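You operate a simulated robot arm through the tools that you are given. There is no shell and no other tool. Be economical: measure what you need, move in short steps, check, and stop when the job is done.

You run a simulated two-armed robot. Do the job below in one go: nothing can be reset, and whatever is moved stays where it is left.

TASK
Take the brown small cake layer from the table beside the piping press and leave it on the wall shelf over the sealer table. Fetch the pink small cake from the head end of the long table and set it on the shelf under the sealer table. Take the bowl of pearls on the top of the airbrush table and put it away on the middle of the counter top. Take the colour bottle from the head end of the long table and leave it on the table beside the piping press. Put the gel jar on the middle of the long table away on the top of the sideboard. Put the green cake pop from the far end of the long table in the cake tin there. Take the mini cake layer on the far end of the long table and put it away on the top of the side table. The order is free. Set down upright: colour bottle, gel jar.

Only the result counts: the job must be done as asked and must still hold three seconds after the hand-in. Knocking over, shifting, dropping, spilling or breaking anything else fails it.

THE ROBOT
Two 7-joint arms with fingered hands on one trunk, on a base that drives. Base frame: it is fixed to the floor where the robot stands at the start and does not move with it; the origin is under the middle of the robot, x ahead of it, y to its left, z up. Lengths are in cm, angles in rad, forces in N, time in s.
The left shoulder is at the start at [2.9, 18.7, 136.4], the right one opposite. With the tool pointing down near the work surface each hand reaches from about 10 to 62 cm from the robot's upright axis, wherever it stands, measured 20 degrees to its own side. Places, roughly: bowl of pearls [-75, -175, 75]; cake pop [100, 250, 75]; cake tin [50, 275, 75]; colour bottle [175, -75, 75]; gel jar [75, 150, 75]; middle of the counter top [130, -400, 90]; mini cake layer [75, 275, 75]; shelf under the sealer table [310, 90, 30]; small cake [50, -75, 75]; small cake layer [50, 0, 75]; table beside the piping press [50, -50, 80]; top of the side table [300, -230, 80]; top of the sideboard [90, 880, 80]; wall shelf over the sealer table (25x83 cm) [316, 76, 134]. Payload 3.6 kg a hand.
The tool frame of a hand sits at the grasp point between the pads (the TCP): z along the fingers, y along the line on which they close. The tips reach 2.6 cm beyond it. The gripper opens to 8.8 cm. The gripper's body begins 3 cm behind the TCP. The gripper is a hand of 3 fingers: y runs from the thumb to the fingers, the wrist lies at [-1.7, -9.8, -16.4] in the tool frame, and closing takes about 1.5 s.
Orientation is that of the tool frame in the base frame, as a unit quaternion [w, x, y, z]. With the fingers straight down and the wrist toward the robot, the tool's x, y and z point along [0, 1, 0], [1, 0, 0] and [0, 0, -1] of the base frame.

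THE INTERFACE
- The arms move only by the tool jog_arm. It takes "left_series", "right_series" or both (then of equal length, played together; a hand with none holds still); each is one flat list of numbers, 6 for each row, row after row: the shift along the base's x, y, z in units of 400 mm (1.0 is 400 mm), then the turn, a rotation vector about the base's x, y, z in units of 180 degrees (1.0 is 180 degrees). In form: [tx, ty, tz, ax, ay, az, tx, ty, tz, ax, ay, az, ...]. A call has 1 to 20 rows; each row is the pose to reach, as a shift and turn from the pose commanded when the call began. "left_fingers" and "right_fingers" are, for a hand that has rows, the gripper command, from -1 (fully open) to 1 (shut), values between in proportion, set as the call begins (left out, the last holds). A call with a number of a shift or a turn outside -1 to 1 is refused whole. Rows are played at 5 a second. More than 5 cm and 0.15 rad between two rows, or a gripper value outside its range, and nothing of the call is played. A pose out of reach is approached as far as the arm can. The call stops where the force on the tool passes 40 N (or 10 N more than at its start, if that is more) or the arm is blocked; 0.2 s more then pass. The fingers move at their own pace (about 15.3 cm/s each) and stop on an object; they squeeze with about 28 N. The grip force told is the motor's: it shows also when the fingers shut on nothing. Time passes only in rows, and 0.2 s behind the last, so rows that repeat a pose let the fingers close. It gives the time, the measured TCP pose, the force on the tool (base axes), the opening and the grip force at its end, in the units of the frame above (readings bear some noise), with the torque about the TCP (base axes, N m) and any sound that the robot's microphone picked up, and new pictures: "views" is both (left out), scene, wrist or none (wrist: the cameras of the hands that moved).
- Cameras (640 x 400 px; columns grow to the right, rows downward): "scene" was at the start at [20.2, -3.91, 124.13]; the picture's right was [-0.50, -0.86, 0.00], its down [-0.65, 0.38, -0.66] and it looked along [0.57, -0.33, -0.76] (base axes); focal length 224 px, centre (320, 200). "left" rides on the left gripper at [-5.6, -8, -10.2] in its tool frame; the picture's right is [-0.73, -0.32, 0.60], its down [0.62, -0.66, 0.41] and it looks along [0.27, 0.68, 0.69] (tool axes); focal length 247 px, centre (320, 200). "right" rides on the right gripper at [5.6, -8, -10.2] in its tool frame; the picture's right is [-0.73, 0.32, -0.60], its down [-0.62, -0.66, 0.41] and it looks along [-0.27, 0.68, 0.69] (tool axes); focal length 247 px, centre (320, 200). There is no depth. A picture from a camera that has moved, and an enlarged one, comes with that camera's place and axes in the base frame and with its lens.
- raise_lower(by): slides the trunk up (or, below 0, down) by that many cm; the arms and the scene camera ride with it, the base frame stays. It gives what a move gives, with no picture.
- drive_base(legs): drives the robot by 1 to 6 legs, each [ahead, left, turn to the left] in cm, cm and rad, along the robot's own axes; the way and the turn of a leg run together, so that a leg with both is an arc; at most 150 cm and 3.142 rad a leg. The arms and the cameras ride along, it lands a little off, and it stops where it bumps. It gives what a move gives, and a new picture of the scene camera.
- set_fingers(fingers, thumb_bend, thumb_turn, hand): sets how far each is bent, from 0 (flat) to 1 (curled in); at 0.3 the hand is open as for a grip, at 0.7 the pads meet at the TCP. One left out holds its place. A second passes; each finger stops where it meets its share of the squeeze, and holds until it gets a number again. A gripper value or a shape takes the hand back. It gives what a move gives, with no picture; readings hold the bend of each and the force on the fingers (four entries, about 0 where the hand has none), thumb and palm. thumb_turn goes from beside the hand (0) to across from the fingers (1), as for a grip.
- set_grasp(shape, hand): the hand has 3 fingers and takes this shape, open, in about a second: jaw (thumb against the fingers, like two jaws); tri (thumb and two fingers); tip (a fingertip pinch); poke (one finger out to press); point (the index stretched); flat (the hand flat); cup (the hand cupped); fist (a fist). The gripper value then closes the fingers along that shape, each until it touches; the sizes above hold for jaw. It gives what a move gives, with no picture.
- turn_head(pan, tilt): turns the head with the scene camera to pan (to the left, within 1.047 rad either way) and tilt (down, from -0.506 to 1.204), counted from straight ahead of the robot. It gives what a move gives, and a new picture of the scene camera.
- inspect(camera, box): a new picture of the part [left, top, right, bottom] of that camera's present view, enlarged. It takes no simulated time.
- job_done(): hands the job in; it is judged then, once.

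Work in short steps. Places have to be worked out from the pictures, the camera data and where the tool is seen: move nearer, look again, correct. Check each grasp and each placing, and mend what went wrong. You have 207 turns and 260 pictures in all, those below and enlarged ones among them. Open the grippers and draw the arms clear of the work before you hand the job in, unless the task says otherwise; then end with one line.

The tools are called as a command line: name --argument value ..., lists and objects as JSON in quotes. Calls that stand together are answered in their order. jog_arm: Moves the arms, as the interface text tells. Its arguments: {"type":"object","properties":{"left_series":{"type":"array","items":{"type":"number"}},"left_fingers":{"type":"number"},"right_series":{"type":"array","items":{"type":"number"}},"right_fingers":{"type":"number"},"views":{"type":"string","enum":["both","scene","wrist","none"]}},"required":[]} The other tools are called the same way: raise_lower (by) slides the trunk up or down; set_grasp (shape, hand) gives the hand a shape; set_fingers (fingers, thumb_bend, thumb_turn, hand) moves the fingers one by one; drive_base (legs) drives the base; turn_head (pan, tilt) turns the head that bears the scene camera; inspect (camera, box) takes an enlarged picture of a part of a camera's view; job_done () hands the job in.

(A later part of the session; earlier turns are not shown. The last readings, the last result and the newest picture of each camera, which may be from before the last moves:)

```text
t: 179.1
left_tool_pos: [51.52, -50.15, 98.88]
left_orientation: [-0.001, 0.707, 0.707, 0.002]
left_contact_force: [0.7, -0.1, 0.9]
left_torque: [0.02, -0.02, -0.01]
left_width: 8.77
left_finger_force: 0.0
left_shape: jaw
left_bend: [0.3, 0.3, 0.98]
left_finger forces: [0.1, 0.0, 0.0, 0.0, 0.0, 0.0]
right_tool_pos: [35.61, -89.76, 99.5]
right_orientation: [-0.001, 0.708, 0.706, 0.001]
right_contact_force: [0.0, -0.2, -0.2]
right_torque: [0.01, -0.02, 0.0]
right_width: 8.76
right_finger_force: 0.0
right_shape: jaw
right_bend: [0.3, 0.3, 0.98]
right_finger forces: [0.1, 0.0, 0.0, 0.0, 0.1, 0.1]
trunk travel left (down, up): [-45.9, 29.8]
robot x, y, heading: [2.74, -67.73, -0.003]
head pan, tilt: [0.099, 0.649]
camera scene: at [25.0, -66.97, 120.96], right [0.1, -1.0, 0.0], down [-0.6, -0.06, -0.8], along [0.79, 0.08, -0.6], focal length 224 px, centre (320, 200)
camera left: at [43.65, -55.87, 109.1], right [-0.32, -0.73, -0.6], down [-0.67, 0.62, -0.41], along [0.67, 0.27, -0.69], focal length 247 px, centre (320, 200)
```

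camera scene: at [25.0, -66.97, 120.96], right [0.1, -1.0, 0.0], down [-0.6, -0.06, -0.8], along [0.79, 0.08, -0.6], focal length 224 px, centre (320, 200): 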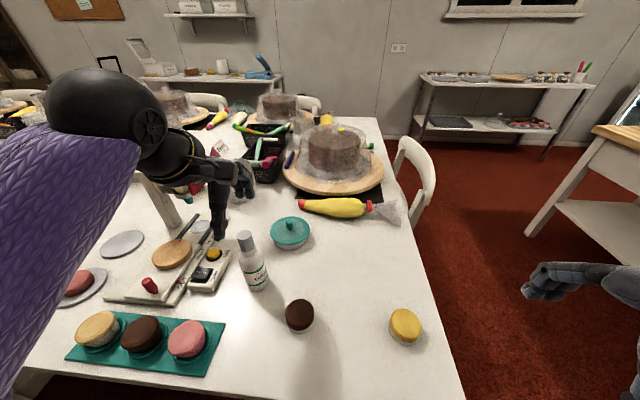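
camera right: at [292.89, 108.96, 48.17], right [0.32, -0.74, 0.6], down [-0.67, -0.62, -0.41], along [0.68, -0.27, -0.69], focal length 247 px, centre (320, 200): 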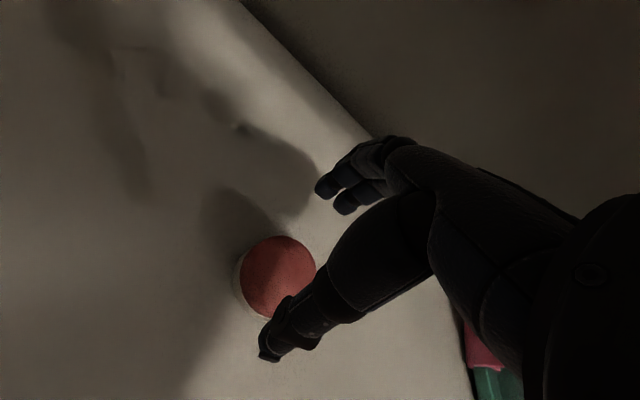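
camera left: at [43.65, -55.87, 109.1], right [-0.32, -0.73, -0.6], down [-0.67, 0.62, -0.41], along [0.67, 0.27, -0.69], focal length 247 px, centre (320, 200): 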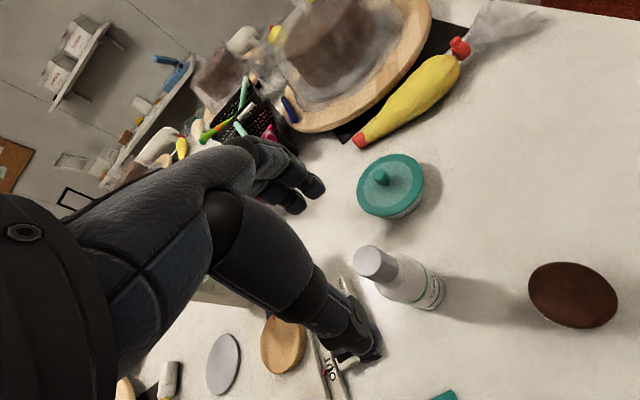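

The bottle stands upright beside the press. Withdraw, back off, and turn toward the airbrush table behind-right.

jog_arm --left_series '[0, 0, 0.1, 0, 0, 0, -0.1, 0, 0.14, 0, 0, 0, -0.2, 0.0, 0.14, 0, 0, 0, -0.3, 0, 0.14, 0, 0, 0]' --views "none"

drive_base --legs '[[-30, 0, 0], [0, -20, 0], [0, 0, -1.9]]'

turn_head --pan -0.2 --tilt 0.5

```text
t: 180.1
left_tool_pos: [39.55, -50.18, 104.46]
left_orientation: [0.0, 0.707, 0.707, 0.001]
left_contact_force: [-0.2, -0.1, 0.3]
left_torque: [-0.02, -0.02, 0.02]
left_width: 8.78
left_finger_force: 0.1
left_shape: jaw
left_bend: [0.3, 0.3, 0.98]
left_finger forces: [0.0, 0.0, 0.0, 0.1, 0.0, 0.1]
right_tool_pos: [35.58, -89.8, 99.72]
right_orientation: [0.001, 0.708, 0.706, 0.0]
right_contact_force: [0.2, 0.5, -0.3]
right_torque: [-0.04, -0.02, -0.03]
right_width: 8.78
right_finger_force: 0.0
right_shape: jaw
right_bend: [0.3, 0.3, 0.98]
right_finger forces: [0.0, 0.0, 0.1, 0.0, 0.1, 0.0]
trunk travel left (down, up): [-45.9, 29.8]
robot x, y, heading: [2.62, -67.61, -0.0]
head pan, tilt: [0.099, 0.649]
```

```text
t: 187.8
left_tool_pos: [-22.89, -128.48, 104.39]
left_orientation: [0.001, 0.987, -0.163, 0.002]
left_contact_force: [-0.3, 0.1, 1.3]
left_torque: [0.01, -0.01, 0.02]
left_width: 8.77
left_finger_force: 0.0
left_shape: jaw
left_bend: [0.3, 0.3, 0.98]
left_finger forces: [0.1, 0.0, 0.0, 0.0, 0.0, 0.0]
right_tool_pos: [-59.06, -111.84, 99.67]
right_orientation: [0.002, 0.987, -0.164, 0.002]
right_contact_force: [0.1, 0.5, 0.2]
right_torque: [0.03, 0.0, 0.01]
right_width: 8.78
right_finger_force: 0.2
right_shape: jaw
right_bend: [0.3, 0.3, 0.98]
right_finger forces: [0.0, 0.1, 0.1, 0.0, 0.1, 0.0]
trunk travel left (down, up): [-45.9, 29.8]
robot x, y, heading: [-27.57, -87.81, -1.904]
head pan, tilt: [0.099, 0.649]
camera scene: at [-34.09, -109.2, 120.96], right [-0.97, 0.23, 0.0], down [0.14, 0.59, -0.8], along [-0.18, -0.78, -0.6], focal length 224 px, centre (320, 200)
```

scene: 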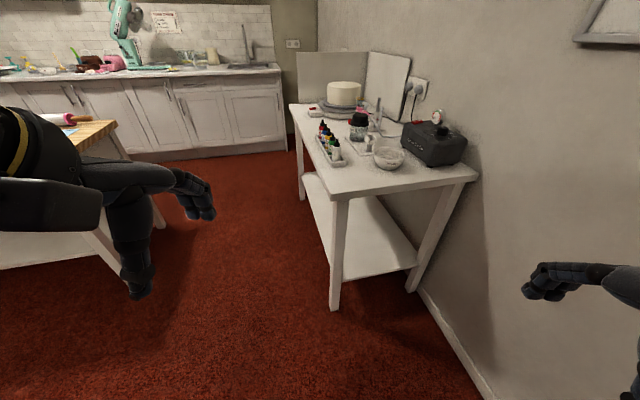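

```text
t: 188.7
left_tool_pos: [-22.9, -128.43, 104.35]
left_orientation: [0.0, 0.987, -0.163, 0.001]
left_contact_force: [-0.5, 0.0, -0.2]
left_torque: [0.01, -0.01, -0.01]
left_width: 8.8
left_finger_force: 0.1
left_shape: jaw
left_bend: [0.3, 0.3, 0.98]
left_finger forces: [0.0, 0.0, 0.0, 0.0, 0.1, 0.1]
right_tool_pos: [-58.98, -111.83, 99.77]
right_orientation: [0.002, 0.986, -0.164, 0.0]
right_contact_force: [-0.2, -0.8, 0.2]
right_torque: [0.0, 0.01, -0.03]
right_width: 8.8
right_finger_force: 0.0
right_shape: jaw
right_bend: [0.3, 0.3, 0.98]
right_finger forces: [0.0, 0.0, 0.0, 0.0, 0.0, 0.0]
trunk travel left (down, up): [-45.9, 29.8]
robot x, y, heading: [-27.16, -87.83, -1.902]
head pan, tilt: [-0.201, 0.499]
camera scene: at [-36.7, -108.6, 122.3], right [-0.86, 0.51, 0.0], down [0.24, 0.41, -0.88], along [-0.45, -0.76, -0.48], focal length 224 px, centre (320, 200)
```

scene: 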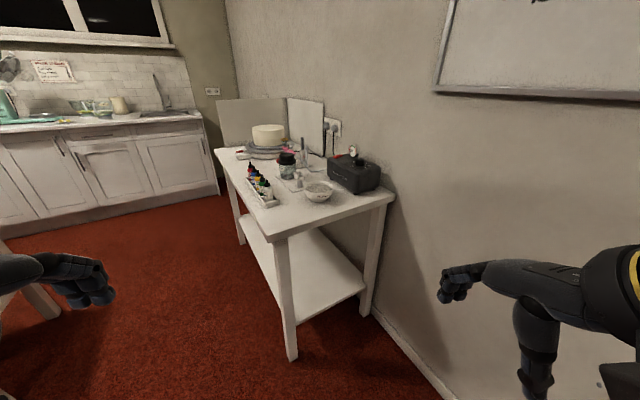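

The bowl is near (-82,-185), ~13 cm wide. I'll go in front of that table, facing it, and look closely.

drive_base --legs '[[0, 0, 0.332], [100, 0, 0], [0, 0, -1.571]]'

turn_head --pan 0.0 --tilt 0.65

```text
t: 193.7
left_tool_pos: [-12.74, -199.38, 104.37]
left_orientation: [0.0, 0.998, -0.07, 0.001]
left_contact_force: [-0.7, 0.5, 0.8]
left_torque: [0.02, -0.03, 0.0]
left_width: 8.81
left_finger_force: 0.1
left_shape: jaw
left_bend: [0.3, 0.3, 0.98]
left_finger forces: [0.1, 0.0, 0.1, 0.1, 0.0, 0.0]
right_tool_pos: [-51.48, -189.93, 99.63]
right_orientation: [0.001, 0.997, -0.071, 0.002]
right_contact_force: [0.2, 0.0, -0.5]
right_torque: [0.0, -0.02, -0.02]
right_width: 8.78
right_finger_force: 0.0
right_shape: jaw
right_bend: [0.3, 0.3, 0.98]
right_finger forces: [0.0, 0.0, 0.1, 0.0, 0.0, 0.0]
trunk travel left (down, up): [-45.9, 29.8]
robot x, y, heading: [-25.09, -160.07, -1.714]
head pan, tilt: [-0.201, 0.499]
stopped in leg 2: the robot was blocked; the commanded pose is now the measured one
camera scene: at [-30.08, -182.44, 122.28], right [-0.94, 0.34, 0.0], down [0.16, 0.45, -0.88], along [-0.3, -0.83, -0.48], focal length 224 px, centre (320, 200)
```

scene: 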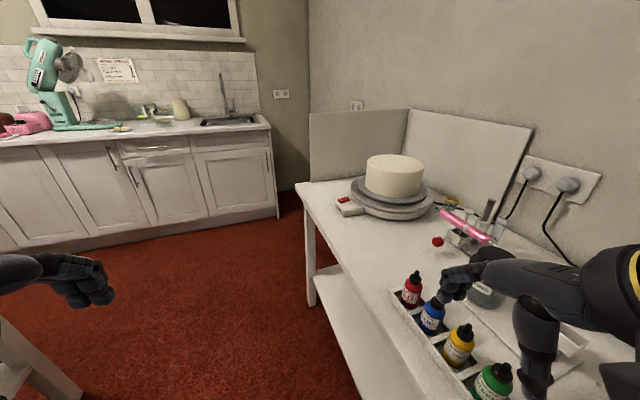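

```text
t: 194.4
left_tool_pos: [-12.69, -199.28, 104.42]
left_orientation: [0.0, 0.998, -0.069, 0.002]
left_contact_force: [0.3, 0.3, -0.9]
left_torque: [0.03, 0.02, -0.01]
left_width: 8.76
left_finger_force: 0.0
left_shape: jaw
left_bend: [0.3, 0.3, 0.98]
left_finger forces: [0.0, 0.0, 0.0, 0.0, 0.1, 0.0]
right_tool_pos: [-51.26, -189.75, 99.71]
right_orientation: [0.0, 0.998, -0.07, 0.001]
right_contact_force: [0.6, -0.2, -0.1]
right_torque: [0.0, 0.0, 0.03]
right_width: 8.76
right_finger_force: 0.0
right_shape: jaw
right_bend: [0.3, 0.3, 0.98]
right_finger forces: [0.0, 0.1, 0.0, 0.0, 0.0, 0.0]
trunk travel left (down, up): [-45.9, 29.8]
robot x, y, heading: [-25.03, -160.26, -1.712]
head pan, tilt: [0.0, 0.649]
camera scene: at [-28.19, -182.45, 120.96], right [-0.99, 0.14, 0.0], down [0.09, 0.6, -0.8], along [-0.11, -0.79, -0.6], focal length 224 px, centre (320, 200)
```

scene: 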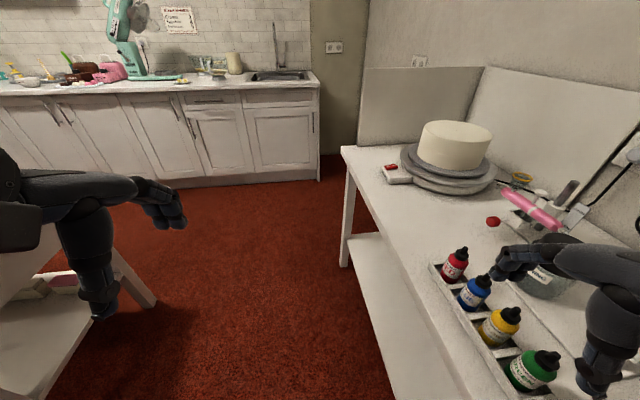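

Blocked near that table's corner (front edge x≈-48). I'll back off and instead approach the bowl from the table's near end diagonally.

drive_base --legs '[[-32, 0, 0], [7, -33, 0], [0, 0, -0.354]]'

turn_head --pan 0.0 --tilt 0.75

```text
t: 199.4
left_tool_pos: [-55.94, -171.79, 104.37]
left_orientation: [0.0, 0.97, -0.243, 0.002]
left_contact_force: [-0.5, 0.9, -0.1]
left_torque: [0.0, -0.01, -0.02]
left_width: 8.79
left_finger_force: 0.0
left_shape: jaw
left_bend: [0.3, 0.3, 0.98]
left_finger forces: [0.1, 0.0, 0.0, 0.1, 0.0, 0.0]
right_tool_pos: [-89.05, -149.51, 99.67]
right_orientation: [0.002, 0.97, -0.243, 0.001]
right_contact_force: [-0.1, -0.7, -0.2]
right_torque: [-0.02, -0.01, -0.01]
right_width: 8.77
right_finger_force: 0.2
right_shape: jaw
right_bend: [0.3, 0.3, 0.98]
right_finger forces: [0.0, 0.0, 0.0, 0.1, 0.1, 0.0]
trunk travel left (down, up): [-45.9, 29.8]
robot x, y, heading: [-53.87, -130.54, -2.063]
head pan, tilt: [0.0, 0.649]
camera scene: at [-64.68, -150.58, 120.96], right [-0.88, 0.47, 0.0], down [0.29, 0.53, -0.8], along [-0.38, -0.7, -0.6], focal length 224 px, centre (320, 200)
```

scene: 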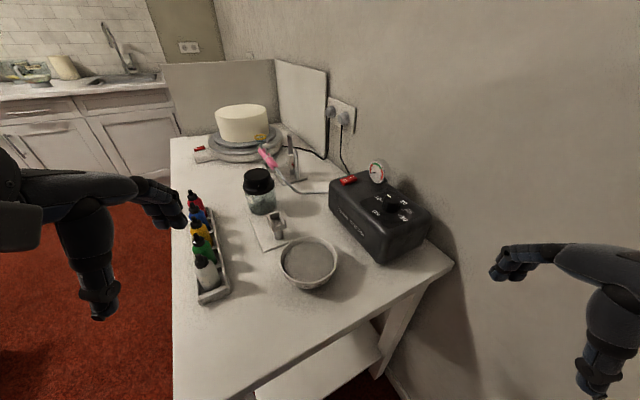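

```text
t: 200.1
left_tool_pos: [-56.01, -171.75, 104.39]
left_orientation: [0.001, 0.97, -0.242, 0.001]
left_contact_force: [-0.5, -0.5, -0.4]
left_torque: [-0.01, 0.05, -0.03]
left_width: 8.8
left_finger_force: 0.1
left_shape: jaw
left_bend: [0.3, 0.3, 0.98]
left_finger forces: [0.0, 0.0, 0.0, 0.0, 0.1, 0.1]
right_tool_pos: [-88.93, -149.64, 99.63]
right_orientation: [0.001, 0.97, -0.243, 0.0]
right_contact_force: [0.4, 0.4, -0.4]
right_torque: [-0.02, 0.01, -0.01]
right_width: 8.79
right_finger_force: 0.0
right_shape: jaw
right_bend: [0.3, 0.3, 0.98]
right_finger forces: [0.0, 0.0, 0.1, 0.0, 0.1, 0.1]
trunk travel left (down, up): [-45.9, 29.8]
robot x, y, heading: [-53.53, -130.5, -2.063]
head pan, tilt: [0.0, 0.75]
camera scene: at [-64.49, -150.25, 120.11], right [-0.88, 0.47, 0.0], down [0.32, 0.6, -0.73], along [-0.35, -0.64, -0.68], focal length 224 px, centre (320, 200)
```

scene: 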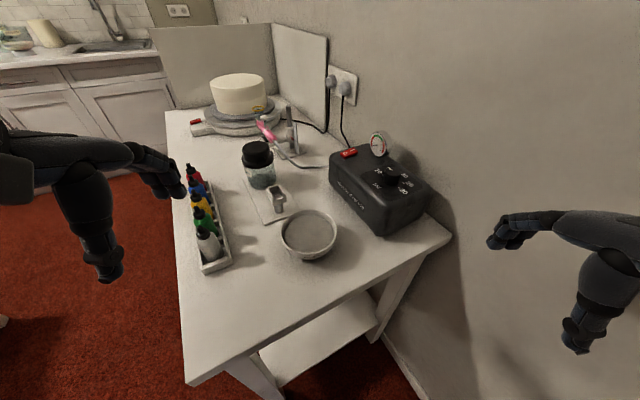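

Zoom in on the bowl to judge rim, height and contents.

inspect --camera "scene" --box '[240, 180, 380, 280]'

```text
4.00 times, centred on (310, 230) of scene
camera zoom: at [-64.49, -150.25, 120.11], right [-0.88, 0.47, 0.0], down [0.32, 0.6, -0.73], along [-0.35, -0.64, -0.68], focal length 895 px, centre (360, 80)
```

zoom: 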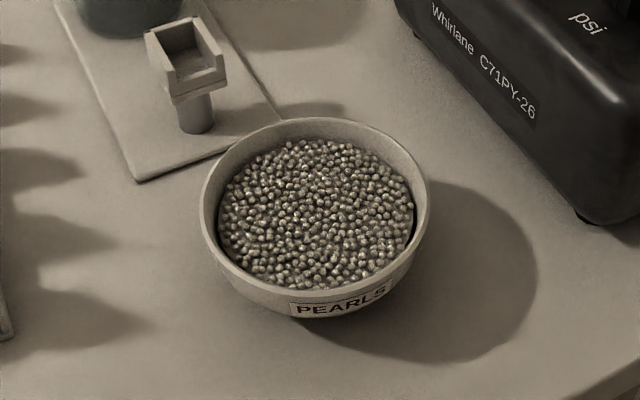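

The bowl is ~13.5 cm wide, rim at z≈79. I'll test how wide the right hand can open with flat fingers.

set_fingers --hand "right" --fingers 0 --thumb_bend 0.0 --thumb_turn 1

jog_arm --right_series '[0, 0, 0.03, 0, 0, 0]' --views "wrist"

```text
t: 201.1
left_tool_pos: [-55.81, -171.71, 104.3]
left_orientation: [-0.001, 0.97, -0.242, 0.001]
left_contact_force: [0.1, 0.3, 0.9]
left_torque: [-0.03, 0.02, 0.01]
left_width: 8.79
left_finger_force: 0.2
left_shape: jaw
left_bend: [0.3, 0.3, 0.98]
left_finger forces: [0.1, 0.1, 0.0, 0.0, 0.0, 0.1]
right_tool_pos: [-88.89, -149.42, 99.86]
right_orientation: [0.002, 0.97, -0.244, 0.001]
right_contact_force: [0.0, 0.5, 0.1]
right_torque: [0.02, -0.03, 0.04]
right_width: 14.15
right_finger_force: 0.0
right_shape: fingers
right_bend: [0.0, 0.0, 0.95]
right_finger forces: [0.0, 0.1, 0.0, 0.0, 0.0, 0.0]
trunk travel left (down, up): [-45.9, 29.8]
robot x, y, heading: [-53.59, -130.82, -2.068]
head pan, tilt: [0.0, 0.75]
```

```text
t: 201.5
left_tool_pos: [-55.97, -171.85, 104.43]
left_orientation: [0.0, 0.97, -0.243, 0.002]
left_contact_force: [-0.2, 0.7, -0.2]
left_torque: [-0.02, 0.01, 0.0]
left_width: 8.8
left_finger_force: 0.1
left_shape: jaw
left_bend: [0.3, 0.3, 0.98]
left_finger forces: [0.0, 0.1, 0.1, 0.1, 0.0, 0.0]
right_tool_pos: [-89.01, -149.51, 100.88]
right_orientation: [0.001, 0.97, -0.243, 0.001]
right_contact_force: [0.0, 0.1, -0.1]
right_torque: [0.01, 0.02, 0.01]
right_width: 14.15
right_finger_force: 0.0
right_shape: fingers
right_bend: [0.0, 0.0, 0.95]
right_finger forces: [0.0, 0.0, 0.0, 0.1, 0.0, 0.0]
trunk travel left (down, up): [-45.9, 29.8]
robot x, y, heading: [-54.25, -130.72, -2.062]
head pan, tilt: [0.0, 0.75]
camera right: at [-80.27, -145.02, 111.07], right [-0.8, 0.07, 0.6], down [-0.23, 0.88, -0.41], along [-0.55, -0.47, -0.69], focal length 247 px, centre (320, 200)
```

right: 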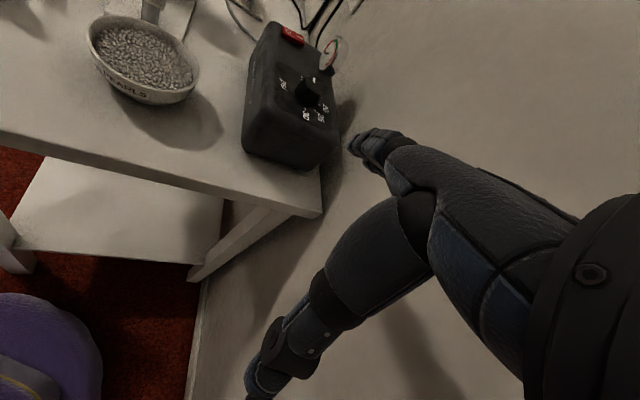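

Single 14 cm span is too tight, so I'll pinch the near rim with the right hand tilted (thumb low outside, fingers inside). First shift the base a little left and prepare the hand.

drive_base --legs '[[-2, 8, 0]]'

jog_arm --right_series '[0.05, -0.08, 0, -0.03, 0.015, 0, 0.1, -0.16, 0, -0.06, 0.03, 0, 0.15, -0.24, 0, -0.09, 0.045, 0, 0.2, -0.32, 0, -0.112, 0.06, 0, 0.25, -0.4, 0, -0.112, 0.06, 0]' --right_fingers -0.3 --views "both"

```text
t: 202.6
left_tool_pos: [-47.78, -173.81, 104.41]
left_orientation: [0.0, 0.97, -0.242, 0.001]
left_contact_force: [0.3, -0.6, 0.0]
left_torque: [0.05, 0.07, 0.03]
left_width: 8.78
left_finger_force: 0.1
left_shape: jaw
left_bend: [0.3, 0.3, 0.98]
left_finger forces: [0.1, 0.0, 0.0, 0.1, 0.0, 0.1]
right_tool_pos: [-80.78, -151.57, 100.86]
right_orientation: [0.001, 0.97, -0.243, 0.0]
right_contact_force: [0.7, 0.1, -0.5]
right_torque: [0.03, 0.06, -0.04]
right_width: 14.14
right_finger_force: 0.0
right_shape: fingers
right_bend: [0.0, 0.0, 0.95]
right_finger forces: [0.0, 0.1, 0.0, 0.0, 0.1, 0.0]
trunk travel left (down, up): [-45.9, 29.8]
robot x, y, heading: [-46.07, -132.94, -2.062]
head pan, tilt: [0.0, 0.75]
camera scene: at [-56.31, -152.3, 120.11], right [-0.88, 0.47, 0.0], down [0.32, 0.6, -0.73], along [-0.35, -0.64, -0.68], focal length 224 px, centre (320, 200)
```

scene: 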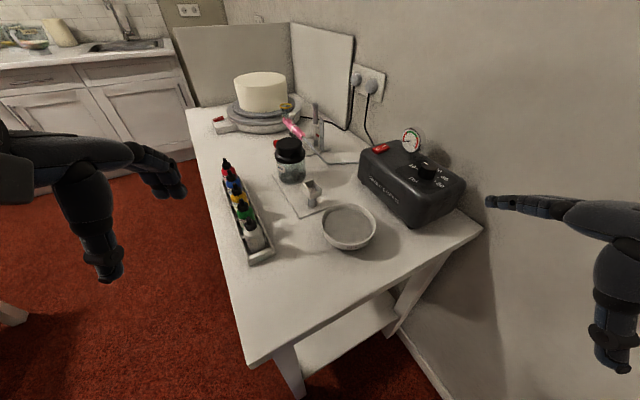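

```text
t: 203.7
left_tool_pos: [-47.95, -173.75, 104.37]
left_orientation: [0.0, 0.97, -0.244, 0.002]
left_contact_force: [0.1, -0.2, -0.2]
left_torque: [0.0, 0.04, 0.03]
left_width: 8.8
left_finger_force: 0.0
left_shape: jaw
left_bend: [0.3, 0.3, 0.98]
left_finger forces: [0.0, 0.0, 0.0, 0.0, 0.0, 0.0]
right_tool_pos: [-76.24, -163.02, 97.7]
right_orientation: [0.172, 0.955, -0.2, -0.139]
right_contact_force: [-0.9, -0.3, -0.6]
right_torque: [0.01, -0.03, -0.02]
right_width: 5.76
right_finger_force: 0.1
right_shape: jaw
right_bend: [0.37, 0.59, 0.99]
right_finger forces: [0.0, 0.1, 0.0, 0.0, 0.0, 0.0]
trunk travel left (down, up): [-45.9, 29.8]
robot x, y, heading: [-45.9, -132.92, -2.064]
head pan, tilt: [0.0, 0.75]
stopped in row 5 (right hand): the arm was blocked; the commanded pose is now the measured one
camera scene: at [-56.48, -152.27, 120.1], right [-0.88, 0.47, 0.0], down [0.32, 0.6, -0.73], along [-0.35, -0.64, -0.68], focal length 224 px, centre (320, 200)
camera right: at [-65.13, -155.75, 102.75], right [-0.55, 0.2, 0.81], down [-0.46, 0.73, -0.5], along [-0.69, -0.65, -0.31], focal length 247 px, centre (320, 200)
```

scene: 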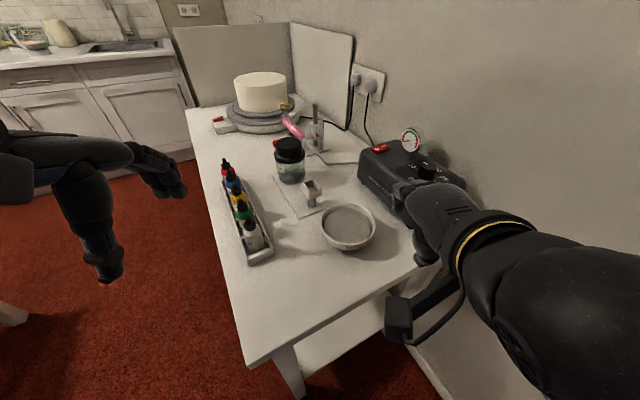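
right: 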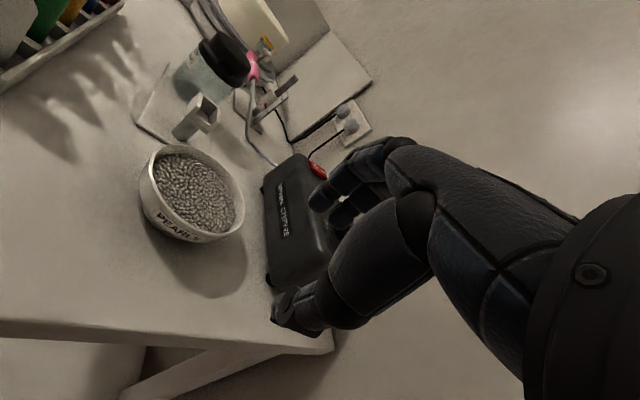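

The arm was halted by a block (no force shown) but nothing touched. Bowl centre ≈(-78.4,-180.5). Move gently over the near rim.

jog_arm --right_series '[0.005, -0.06, 0, 0, 0, 0, 0.01, -0.12, -0.03, 0, 0, 0, 0.015, -0.2, -0.06, 0, 0, 0, 0.02, -0.27, -0.1, 0, 0, 0]' --views "both"

```text
t: 204.6
left_tool_pos: [-48.01, -173.83, 104.41]
left_orientation: [0.001, 0.97, -0.244, 0.0]
left_contact_force: [-0.1, 0.6, 0.0]
left_torque: [0.0, 0.0, -0.01]
left_width: 8.81
left_finger_force: 0.0
left_shape: jaw
left_bend: [0.3, 0.3, 0.98]
left_finger forces: [0.0, 0.0, 0.1, 0.0, 0.1, 0.0]
right_tool_pos: [-80.41, -167.48, 92.49]
right_orientation: [0.142, 0.95, -0.178, -0.213]
right_contact_force: [0.3, -0.4, -0.7]
right_torque: [-0.02, -0.01, -0.02]
right_width: 5.73
right_finger_force: 0.1
right_shape: jaw
right_bend: [0.37, 0.59, 0.99]
right_finger forces: [0.0, 0.1, 0.0, 0.0, 0.0, 0.0]
trunk travel left (down, up): [-45.9, 29.8]
robot x, y, heading: [-46.28, -132.49, -2.067]
head pan, tilt: [0.0, 0.75]
stopped in row 4 (right hand): the arm was blocked; the commanded pose is now the measured one
camera scene: at [-56.48, -152.31, 120.09], right [-0.88, 0.47, 0.0], down [0.32, 0.6, -0.73], along [-0.35, -0.64, -0.68], focal length 224 px, centre (320, 200)
camera right: at [-68.86, -160.57, 96.58], right [-0.44, 0.12, 0.89], down [-0.53, 0.76, -0.37], along [-0.73, -0.63, -0.27], focal length 247 px, centre (320, 200)
```

scene: 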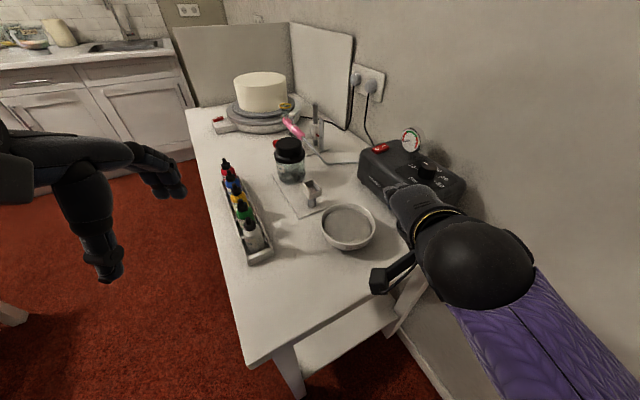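
right: 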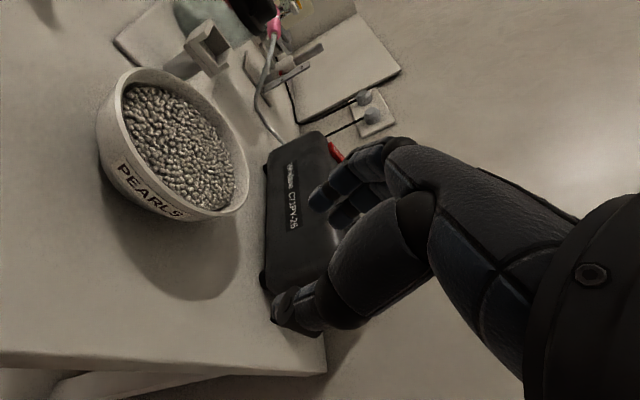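

The right arm is cramped by the wall. I'll retract it and use the left arm instead by turning the robot.

jog_arm --right_series '[0, 0.05, 0.08, 0, 0, 0, 0, 0.12, 0.16, 0, 0, 0, 0.02, 0.2, 0.2, 0.02, -0.01, 0, 0.02, 0.3, 0.22, 0.05, -0.03, 0, 0.0, 0.38, 0.22, 0.08, -0.04, 0]' --right_fingers -1 --views "none"

drive_base --legs '[[0, 0, -0.43]]'

```text
t: 205.8
left_tool_pos: [-47.84, -173.68, 104.39]
left_orientation: [0.0, 0.97, -0.243, 0.001]
left_contact_force: [0.1, -0.3, -0.1]
left_torque: [0.01, 0.0, 0.05]
left_width: 8.82
left_finger_force: 0.0
left_shape: jaw
left_bend: [0.3, 0.3, 0.98]
left_finger forces: [0.0, 0.0, 0.0, 0.1, 0.0, 0.1]
right_tool_pos: [-80.29, -152.27, 101.3]
right_orientation: [0.01, 0.972, -0.156, -0.174]
right_contact_force: [-0.4, -0.2, -0.2]
right_torque: [-0.02, 0.0, 0.01]
right_width: 8.77
right_finger_force: 0.0
right_shape: jaw
right_bend: [0.3, 0.3, 0.98]
right_finger forces: [0.0, 0.1, 0.0, 0.1, 0.1, 0.1]
trunk travel left (down, up): [-45.9, 29.8]
robot x, y, heading: [-45.94, -132.88, -2.063]
head pan, tilt: [0.0, 0.75]
```

```text
t: 207.4
left_tool_pos: [-64.68, -169.24, 104.38]
left_orientation: [0.002, 0.896, -0.444, 0.001]
left_contact_force: [-0.3, -0.1, -0.1]
left_torque: [0.01, -0.05, 0.01]
left_width: 8.83
left_finger_force: 0.1
left_shape: jaw
left_bend: [0.3, 0.3, 0.98]
left_finger forces: [0.0, 0.0, 0.1, 0.1, 0.0, 0.1]
right_tool_pos: [-85.38, -136.16, 101.22]
right_orientation: [-0.028, 0.916, -0.36, -0.172]
right_contact_force: [-1.2, 0.6, 0.5]
right_torque: [0.02, -0.03, -0.03]
right_width: 8.79
right_finger_force: 0.1
right_shape: jaw
right_bend: [0.3, 0.3, 0.98]
right_finger forces: [0.0, 0.1, 0.0, 0.1, 0.0, 0.0]
trunk travel left (down, up): [-45.9, 29.8]
robot x, y, heading: [-45.85, -132.61, -2.496]
head pan, tilt: [0.0, 0.75]
camera scene: at [-63.63, -146.12, 120.1], right [-0.6, 0.8, 0.0], down [0.54, 0.41, -0.73], along [-0.58, -0.44, -0.68], focal length 224 px, centre (320, 200)
```

scene: 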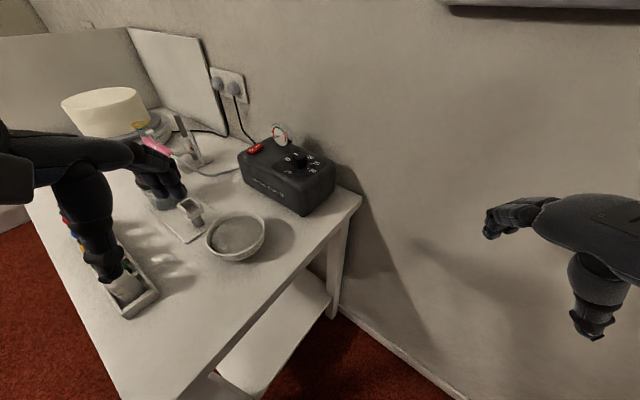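

Now the left arm has open access. Move the left hand above the near rim (≈(-73,-177)) with a forward tilt.

jog_arm --left_series '[-0.05, -0.045, 0, -0.019, 0.025, 0, -0.1, -0.09, 0, -0.038, 0.05, 0, -0.15, -0.14, -0.04, -0.057, 0.076, 0, -0.205, -0.19, -0.1, -0.0764, 0.1019, 0, -0.205, -0.19, -0.2, -0.0764, 0.1019, 0, -0.205, -0.19, -0.28, -0.0764, 0.1019, 0]' --left_fingers -0.3 --views "both"

```text
t: 208.8
left_tool_pos: [-73.01, -177.01, 93.16]
left_orientation: [0.178, 0.878, -0.435, -0.088]
left_contact_force: [0.1, 0.2, 0.3]
left_torque: [-0.02, 0.0, 0.01]
left_width: 5.77
left_finger_force: 0.0
left_shape: jaw
left_bend: [0.37, 0.59, 0.99]
left_finger forces: [0.0, 0.0, 0.0, 0.1, 0.1, 0.1]
right_tool_pos: [-85.38, -136.1, 101.14]
right_orientation: [-0.03, 0.916, -0.36, -0.173]
right_contact_force: [-0.1, -0.5, 0.2]
right_torque: [0.03, 0.01, 0.01]
right_width: 8.79
right_finger_force: 0.1
right_shape: jaw
right_bend: [0.3, 0.3, 0.98]
right_finger forces: [0.0, 0.0, 0.1, 0.1, 0.0, 0.1]
trunk travel left (down, up): [-45.9, 29.8]
robot x, y, heading: [-45.8, -132.9, -2.493]
head pan, tilt: [0.0, 0.75]
camera scene: at [-63.64, -146.14, 120.1], right [-0.6, 0.8, 0.0], down [0.54, 0.41, -0.73], along [-0.58, -0.44, -0.68], focal length 224 px, centre (320, 200)
camera left: at [-67.35, -165.53, 99.47], right [-0.4, 0.62, -0.68], down [0.74, -0.22, -0.64], along [-0.55, -0.75, -0.37], focal length 247 px, centre (320, 200)
```

scene: 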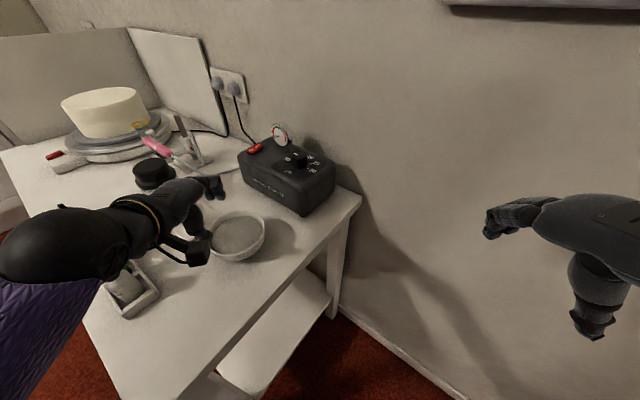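
left: 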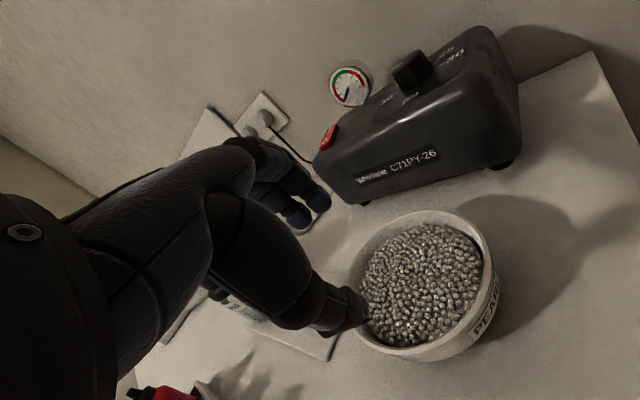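

Near rim located right where expected. Descend so the thumb goes outside and the fingers inside.

jog_arm --left_series '[0.01, 0.01, -0.1, 0, 0, 0, 0.01, 0.01, -0.2, 0, 0, 0, 0.01, 0.01, -0.26, 0, 0, 0, 0.01, 0.01, -0.3, 0, 0, 0]' --views "both"

```text
t: 209.7
left_tool_pos: [-73.4, -176.72, 84.1]
left_orientation: [0.193, 0.875, -0.433, -0.099]
left_contact_force: [4.3, 2.5, 14.1]
left_torque: [0.42, -0.44, -0.02]
left_width: 5.66
left_finger_force: 0.0
left_shape: jaw
left_bend: [0.37, 0.6, 1.0]
left_finger forces: [0.0, 0.0, 0.0, 0.1, 14.7, 0.0]
right_tool_pos: [-85.42, -136.11, 101.08]
right_orientation: [-0.029, 0.917, -0.359, -0.173]
right_contact_force: [0.1, 0.3, -1.0]
right_torque: [0.01, -0.03, -0.03]
right_width: 8.79
right_finger_force: 0.0
right_shape: jaw
right_bend: [0.3, 0.3, 0.98]
right_finger forces: [0.1, 0.1, 0.0, 0.0, 0.0, 0.1]
trunk travel left (down, up): [-45.9, 29.8]
robot x, y, heading: [-45.89, -132.98, -2.498]
head pan, tilt: [0.0, 0.75]
stopped in row 4 (left hand): the force on the tool passed its limit at 51 N (the readings are from after the stop); the commanded pose is now the measured one
camera scene: at [-63.61, -146.12, 120.11], right [-0.6, 0.8, 0.0], down [0.54, 0.41, -0.73], along [-0.58, -0.44, -0.68], focal length 224 px, centre (320, 200)
camera left: at [-67.48, -165.3, 90.09], right [-0.42, 0.61, -0.67], down [0.72, -0.23, -0.66], along [-0.56, -0.76, -0.34], focal length 247 px, centre (320, 200)
```

scene: 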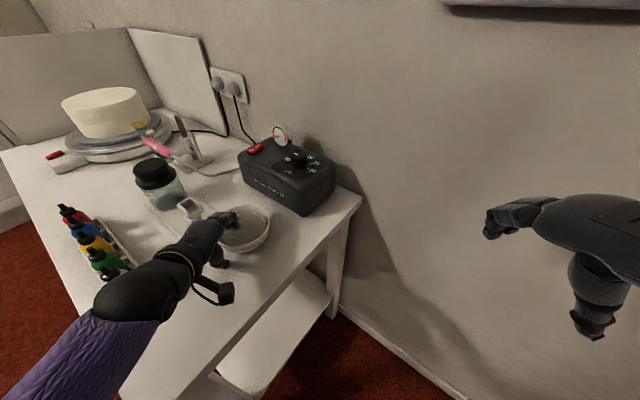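
left: 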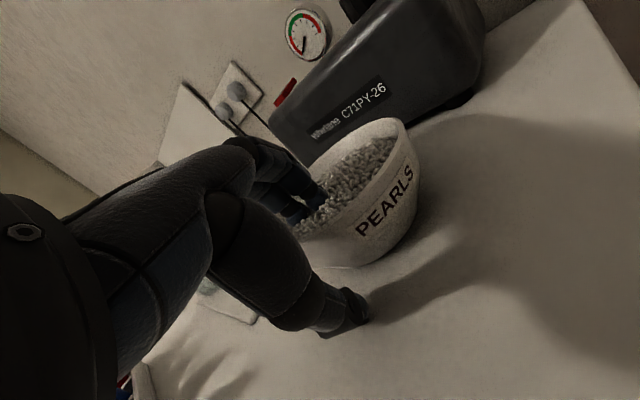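

The table top is evidently ~78 cm high: the thumb touched it, fingers are already inside the rim. Raise 0.5 cm and close gently.

jog_arm --left_series '[0, 0, 0.012, 0, 0, 0, 0, 0, 0.012, 0, 0, 0]' --views "none"

jog_arm --left_series '[0, 0, 0, 0, 0, 0, 0, 0, 0, 0, 0, 0, 0, 0, 0, 0, 0, 0, 0, 0, 0, 0, 0, 0, 0, 0, 0, 0, 0, 0, 0, 0, 0, 0, 0, 0, 0, 0, 0, 0, 0, 0]' --left_fingers 1 --views "both"

```text
t: 210.3
left_tool_pos: [-73.12, -176.59, 84.17]
left_orientation: [0.189, 0.876, -0.433, -0.098]
left_contact_force: [-0.2, -0.5, 0.4]
left_torque: [0.01, -0.03, 0.03]
left_width: 5.71
left_finger_force: 0.1
left_shape: jaw
left_bend: [0.37, 0.6, 1.0]
left_finger forces: [0.0, 0.1, 0.0, 0.0, 0.0, 0.0]
right_tool_pos: [-85.43, -136.04, 101.09]
right_orientation: [-0.029, 0.916, -0.36, -0.173]
right_contact_force: [0.0, -0.3, -0.6]
right_torque: [0.0, -0.01, 0.01]
right_width: 8.78
right_finger_force: 0.1
right_shape: jaw
right_bend: [0.3, 0.3, 0.98]
right_finger forces: [0.1, 0.0, 0.1, 0.0, 0.0, 0.0]
trunk travel left (down, up): [-45.9, 29.8]
robot x, y, heading: [-46.17, -132.94, -2.499]
head pan, tilt: [0.0, 0.75]
```

```text
t: 211.9
left_tool_pos: [-73.22, -176.59, 84.38]
left_orientation: [0.19, 0.875, -0.434, -0.099]
left_contact_force: [-2.2, 3.0, 5.6]
left_torque: [-0.23, 0.28, -0.19]
left_width: 1.05
left_finger_force: 27.6
left_shape: jaw
left_bend: [0.74, 0.73, 1.0]
left_finger forces: [11.8, 23.9, 0.0, 0.1, 23.7, 0.0]
right_tool_pos: [-85.51, -136.03, 101.13]
right_orientation: [-0.029, 0.917, -0.36, -0.172]
right_contact_force: [0.3, -0.4, -0.4]
right_torque: [0.05, -0.03, 0.02]
right_width: 8.79
right_finger_force: 0.0
right_shape: jaw
right_bend: [0.3, 0.3, 0.98]
right_finger forces: [0.0, 0.0, 0.0, 0.0, 0.0, 0.1]
trunk travel left (down, up): [-45.9, 29.8]
robot x, y, heading: [-45.96, -132.92, -2.5]
head pan, tilt: [0.0, 0.75]
camera scene: at [-63.62, -146.08, 120.11], right [-0.6, 0.8, 0.0], down [0.54, 0.41, -0.73], along [-0.58, -0.44, -0.68], focal length 224 px, centre (320, 200)
camera left: at [-67.4, -165.24, 90.39], right [-0.42, 0.61, -0.67], down [0.72, -0.23, -0.66], along [-0.56, -0.76, -0.34], focal length 247 px, centre (320, 200)
```

scene: 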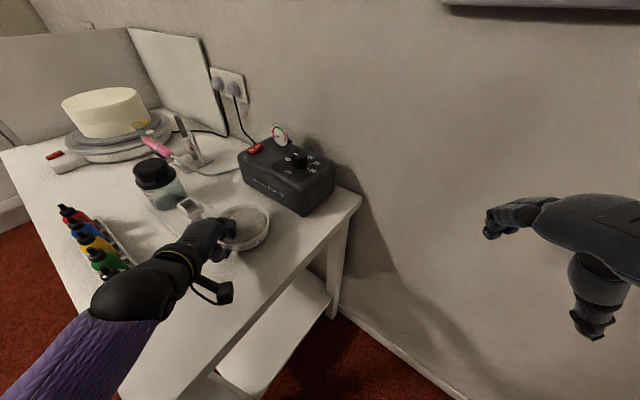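
left: 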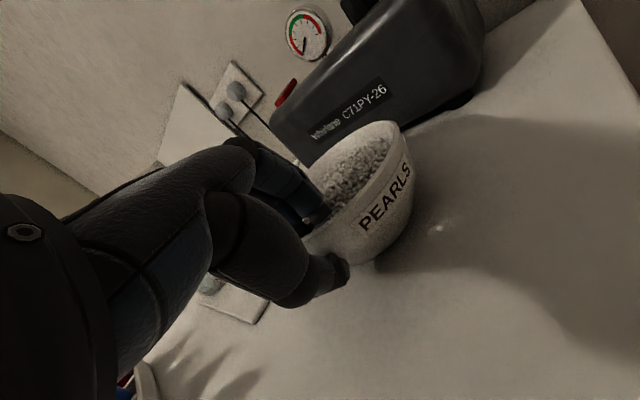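

Firm three-point pinch on the wall. Lift slowly 2 cm and watch for tilt.

jog_arm --left_series '[0, 0, 0.01, 0, 0, 0, 0, 0, 0.025, 0, 0, 0, 0, 0, 0.045, 0, 0, 0, 0, 0, 0.07, 0, 0, 0]' --views "both"

```text
t: 212.9
left_tool_pos: [-73.13, -176.7, 86.93]
left_orientation: [0.188, 0.876, -0.433, -0.096]
left_contact_force: [0.7, 0.2, -2.9]
left_torque: [0.11, -0.12, 0.01]
left_width: 0.9
left_finger_force: 28.0
left_shape: jaw
left_bend: [0.73, 0.76, 1.0]
left_finger forces: [10.9, 9.0, 0.0, 0.1, 21.8, 0.0]
right_tool_pos: [-85.34, -136.07, 101.16]
right_orientation: [-0.029, 0.916, -0.36, -0.173]
right_contact_force: [0.1, -0.1, -0.2]
right_torque: [0.02, 0.01, -0.01]
right_width: 8.79
right_finger_force: 0.0
right_shape: jaw
right_bend: [0.3, 0.3, 0.98]
right_finger forces: [0.1, 0.0, 0.1, 0.0, 0.0, 0.0]
trunk travel left (down, up): [-45.9, 29.8]
robot x, y, heading: [-45.58, -132.76, -2.494]
head pan, tilt: [0.0, 0.75]
camera scene: at [-63.63, -146.17, 120.09], right [-0.6, 0.8, 0.0], down [0.54, 0.41, -0.73], along [-0.58, -0.44, -0.68], focal length 224 px, centre (320, 200)
camera left: at [-67.35, -165.26, 93.11], right [-0.41, 0.61, -0.67], down [0.72, -0.23, -0.65], along [-0.55, -0.76, -0.35], focal length 247 px, centre (320, 200)
```

scene: 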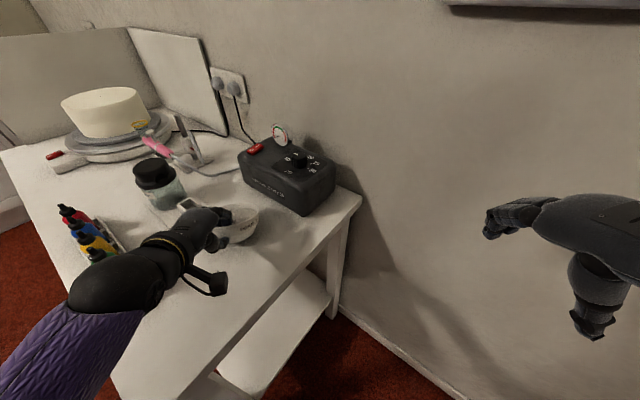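
left: 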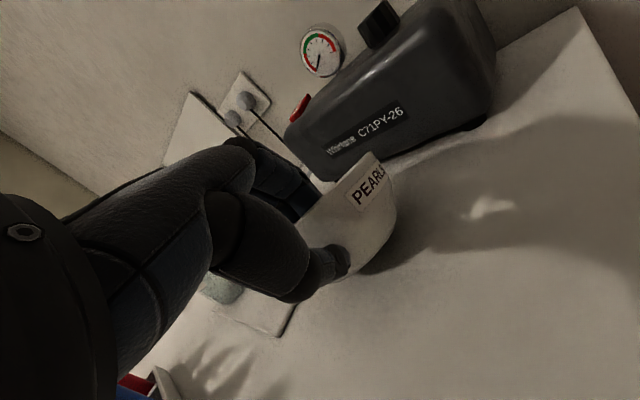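

Zoom to judge the bowl's tilt.

inspect --camera "scene" --box '[180, 180, 320, 270]'

```text
4.44 times, centred on (250, 225) of scene
camera zoom: at [-63.63, -146.17, 120.09], right [-0.6, 0.8, 0.0], down [0.54, 0.41, -0.73], along [-0.58, -0.44, -0.68], focal length 995 px, centre (631, 89)
```

zoom: 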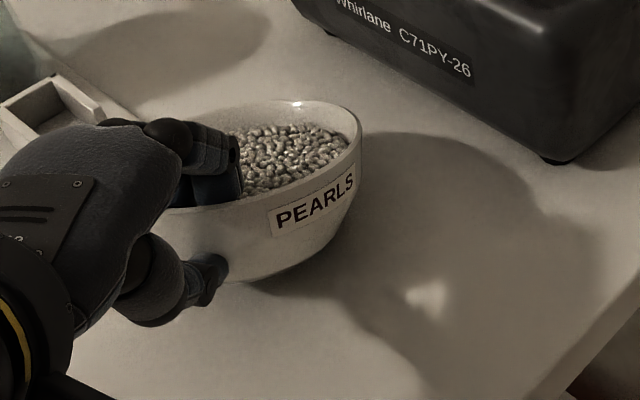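

The pinch lets the far side droop ~15°. I'll rotate the hand to level the bowl while raising slightly.

jog_arm --left_series '[0, 0, 0.01, -0.02, 0.0267, 0, 0, 0, 0.03, -0.04, 0.0533, 0, 0, 0, 0.05, -0.055, 0.073, 0]' --views "wrist"

inspect --camera "scene" --box '[180, 170, 320, 260]'

```text
t: 213.9
left_tool_pos: [-72.43, -179.18, 89.72]
left_orientation: [0.334, 0.831, -0.422, -0.139]
left_contact_force: [-0.1, 0.4, -4.2]
left_torque: [0.1, -0.15, 0.0]
left_width: 0.89
left_finger_force: 28.1
left_shape: jaw
left_bend: [0.73, 0.76, 1.0]
left_finger forces: [11.9, 9.3, 0.0, 0.1, 22.5, 0.0]
right_tool_pos: [-85.43, -136.05, 101.14]
right_orientation: [-0.029, 0.917, -0.359, -0.172]
right_contact_force: [-0.2, -0.1, -0.5]
right_torque: [-0.02, -0.02, 0.02]
right_width: 8.74
right_finger_force: 0.0
right_shape: jaw
right_bend: [0.3, 0.3, 0.98]
right_finger forces: [0.0, 0.0, 0.1, 0.0, 0.0, 0.0]
trunk travel left (down, up): [-45.9, 29.8]
robot x, y, heading: [-46.08, -132.83, -2.494]
head pan, tilt: [0.0, 0.75]
stopped in row 3 (left hand): the arm was blocked; the commanded pose is now the measured one
camera left: at [-65.71, -166.95, 91.64], right [-0.56, 0.46, -0.69], down [0.57, -0.4, -0.72], along [-0.6, -0.8, -0.04], focal length 247 px, centre (320, 200)
```

left: 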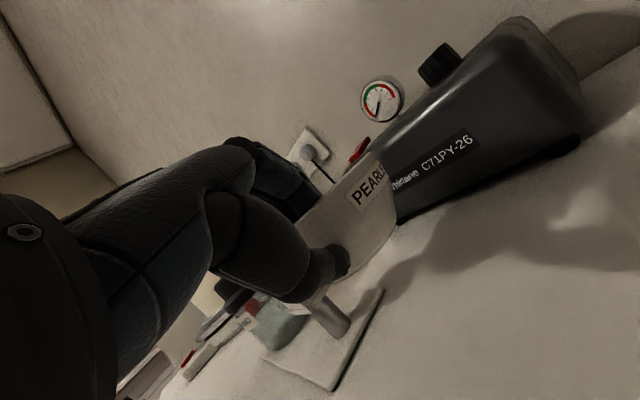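

```text
4.44 times, centred on (250, 215) of scene
camera zoom: at [-63.63, -146.16, 120.1], right [-0.6, 0.8, 0.0], down [0.54, 0.41, -0.73], along [-0.58, -0.44, -0.68], focal length 995 px, centre (631, 133)
```

zoom: 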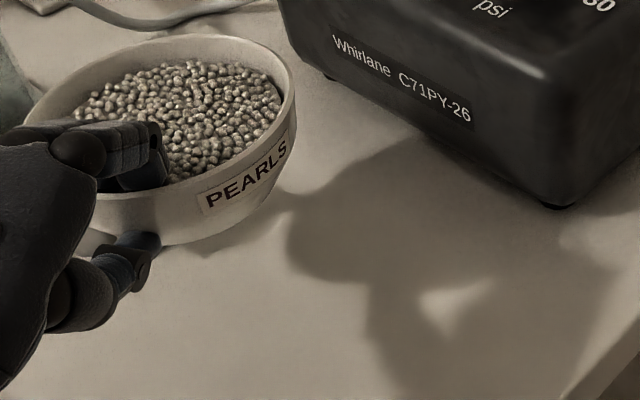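

Now nearly level and fully carried (4.2 N). Lift a little more and check surroundings.

jog_arm --left_series '[0, 0, 0.04, 0, 0, 0, 0, 0, 0.09, 0, 0, 0, 0, 0, 0.14, 0, 0, 0]' --views "scene"

```text
t: 214.7
left_tool_pos: [-72.67, -179.04, 95.24]
left_orientation: [0.333, 0.832, -0.422, -0.14]
left_contact_force: [0.4, -0.5, -2.6]
left_torque: [0.11, -0.12, 0.0]
left_width: 0.91
left_finger_force: 28.2
left_shape: jaw
left_bend: [0.73, 0.76, 1.0]
left_finger forces: [12.3, 9.1, 0.0, 0.1, 22.5, 0.1]
right_tool_pos: [-85.34, -136.03, 101.12]
right_orientation: [-0.028, 0.916, -0.36, -0.173]
right_contact_force: [-0.2, 0.9, 0.1]
right_torque: [-0.03, 0.0, 0.02]
right_width: 8.79
right_finger_force: 0.0
right_shape: jaw
right_bend: [0.3, 0.3, 0.98]
right_finger forces: [0.0, 0.1, 0.1, 0.1, 0.1, 0.1]
trunk travel left (down, up): [-45.9, 29.8]
robot x, y, heading: [-46.18, -132.92, -2.495]
head pan, tilt: [0.0, 0.75]
camera scene: at [-63.63, -146.15, 120.1], right [-0.6, 0.8, 0.0], down [0.54, 0.41, -0.73], along [-0.58, -0.44, -0.68], focal length 224 px, centre (320, 200)
```

scene: 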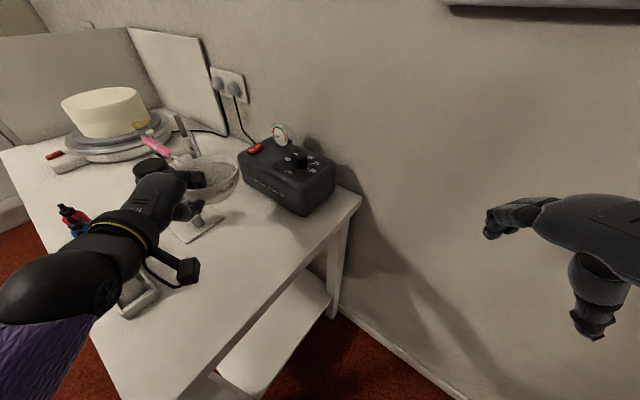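

Continue raising, then draw the bowl back toward the robot.

jog_arm --left_series '[0, 0, 0.08, 0, 0, 0, 0, 0, 0.16, 0, 0, 0, 0, 0, 0.24, 0, 0, 0, 0.05, 0.04, 0.28, 0, 0, 0, 0.11, 0.08, 0.3, 0, 0, 0, 0.17, 0.12, 0.3, 0, 0, 0]' --views "scene"

```text
t: 216.1
left_tool_pos: [-65.69, -174.13, 107.4]
left_orientation: [0.335, 0.831, -0.421, -0.141]
left_contact_force: [0.1, 0.8, -2.0]
left_torque: [0.1, -0.15, 0.01]
left_width: 0.9
left_finger_force: 27.9
left_shape: jaw
left_bend: [0.73, 0.77, 1.0]
left_finger forces: [12.6, 9.1, 0.1, 0.1, 22.7, 0.0]
right_tool_pos: [-85.45, -136.06, 101.21]
right_orientation: [-0.03, 0.916, -0.36, -0.173]
right_contact_force: [0.0, 0.0, 0.2]
right_torque: [-0.01, -0.03, -0.06]
right_width: 8.77
right_finger_force: 0.0
right_shape: jaw
right_bend: [0.3, 0.3, 0.98]
right_finger forces: [0.1, 0.1, 0.1, 0.1, 0.0, 0.0]
trunk travel left (down, up): [-45.9, 29.8]
robot x, y, heading: [-46.27, -132.69, -2.491]
head pan, tilt: [0.0, 0.75]
camera scene: at [-63.56, -146.11, 120.12], right [-0.6, 0.8, 0.0], down [0.54, 0.41, -0.73], along [-0.58, -0.44, -0.68], focal length 224 px, centre (320, 200)
```

scene: 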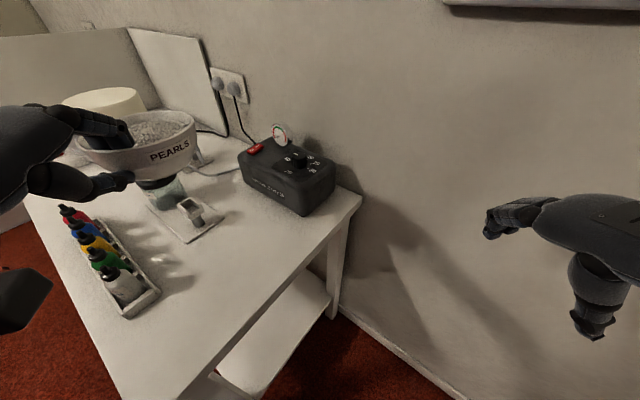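

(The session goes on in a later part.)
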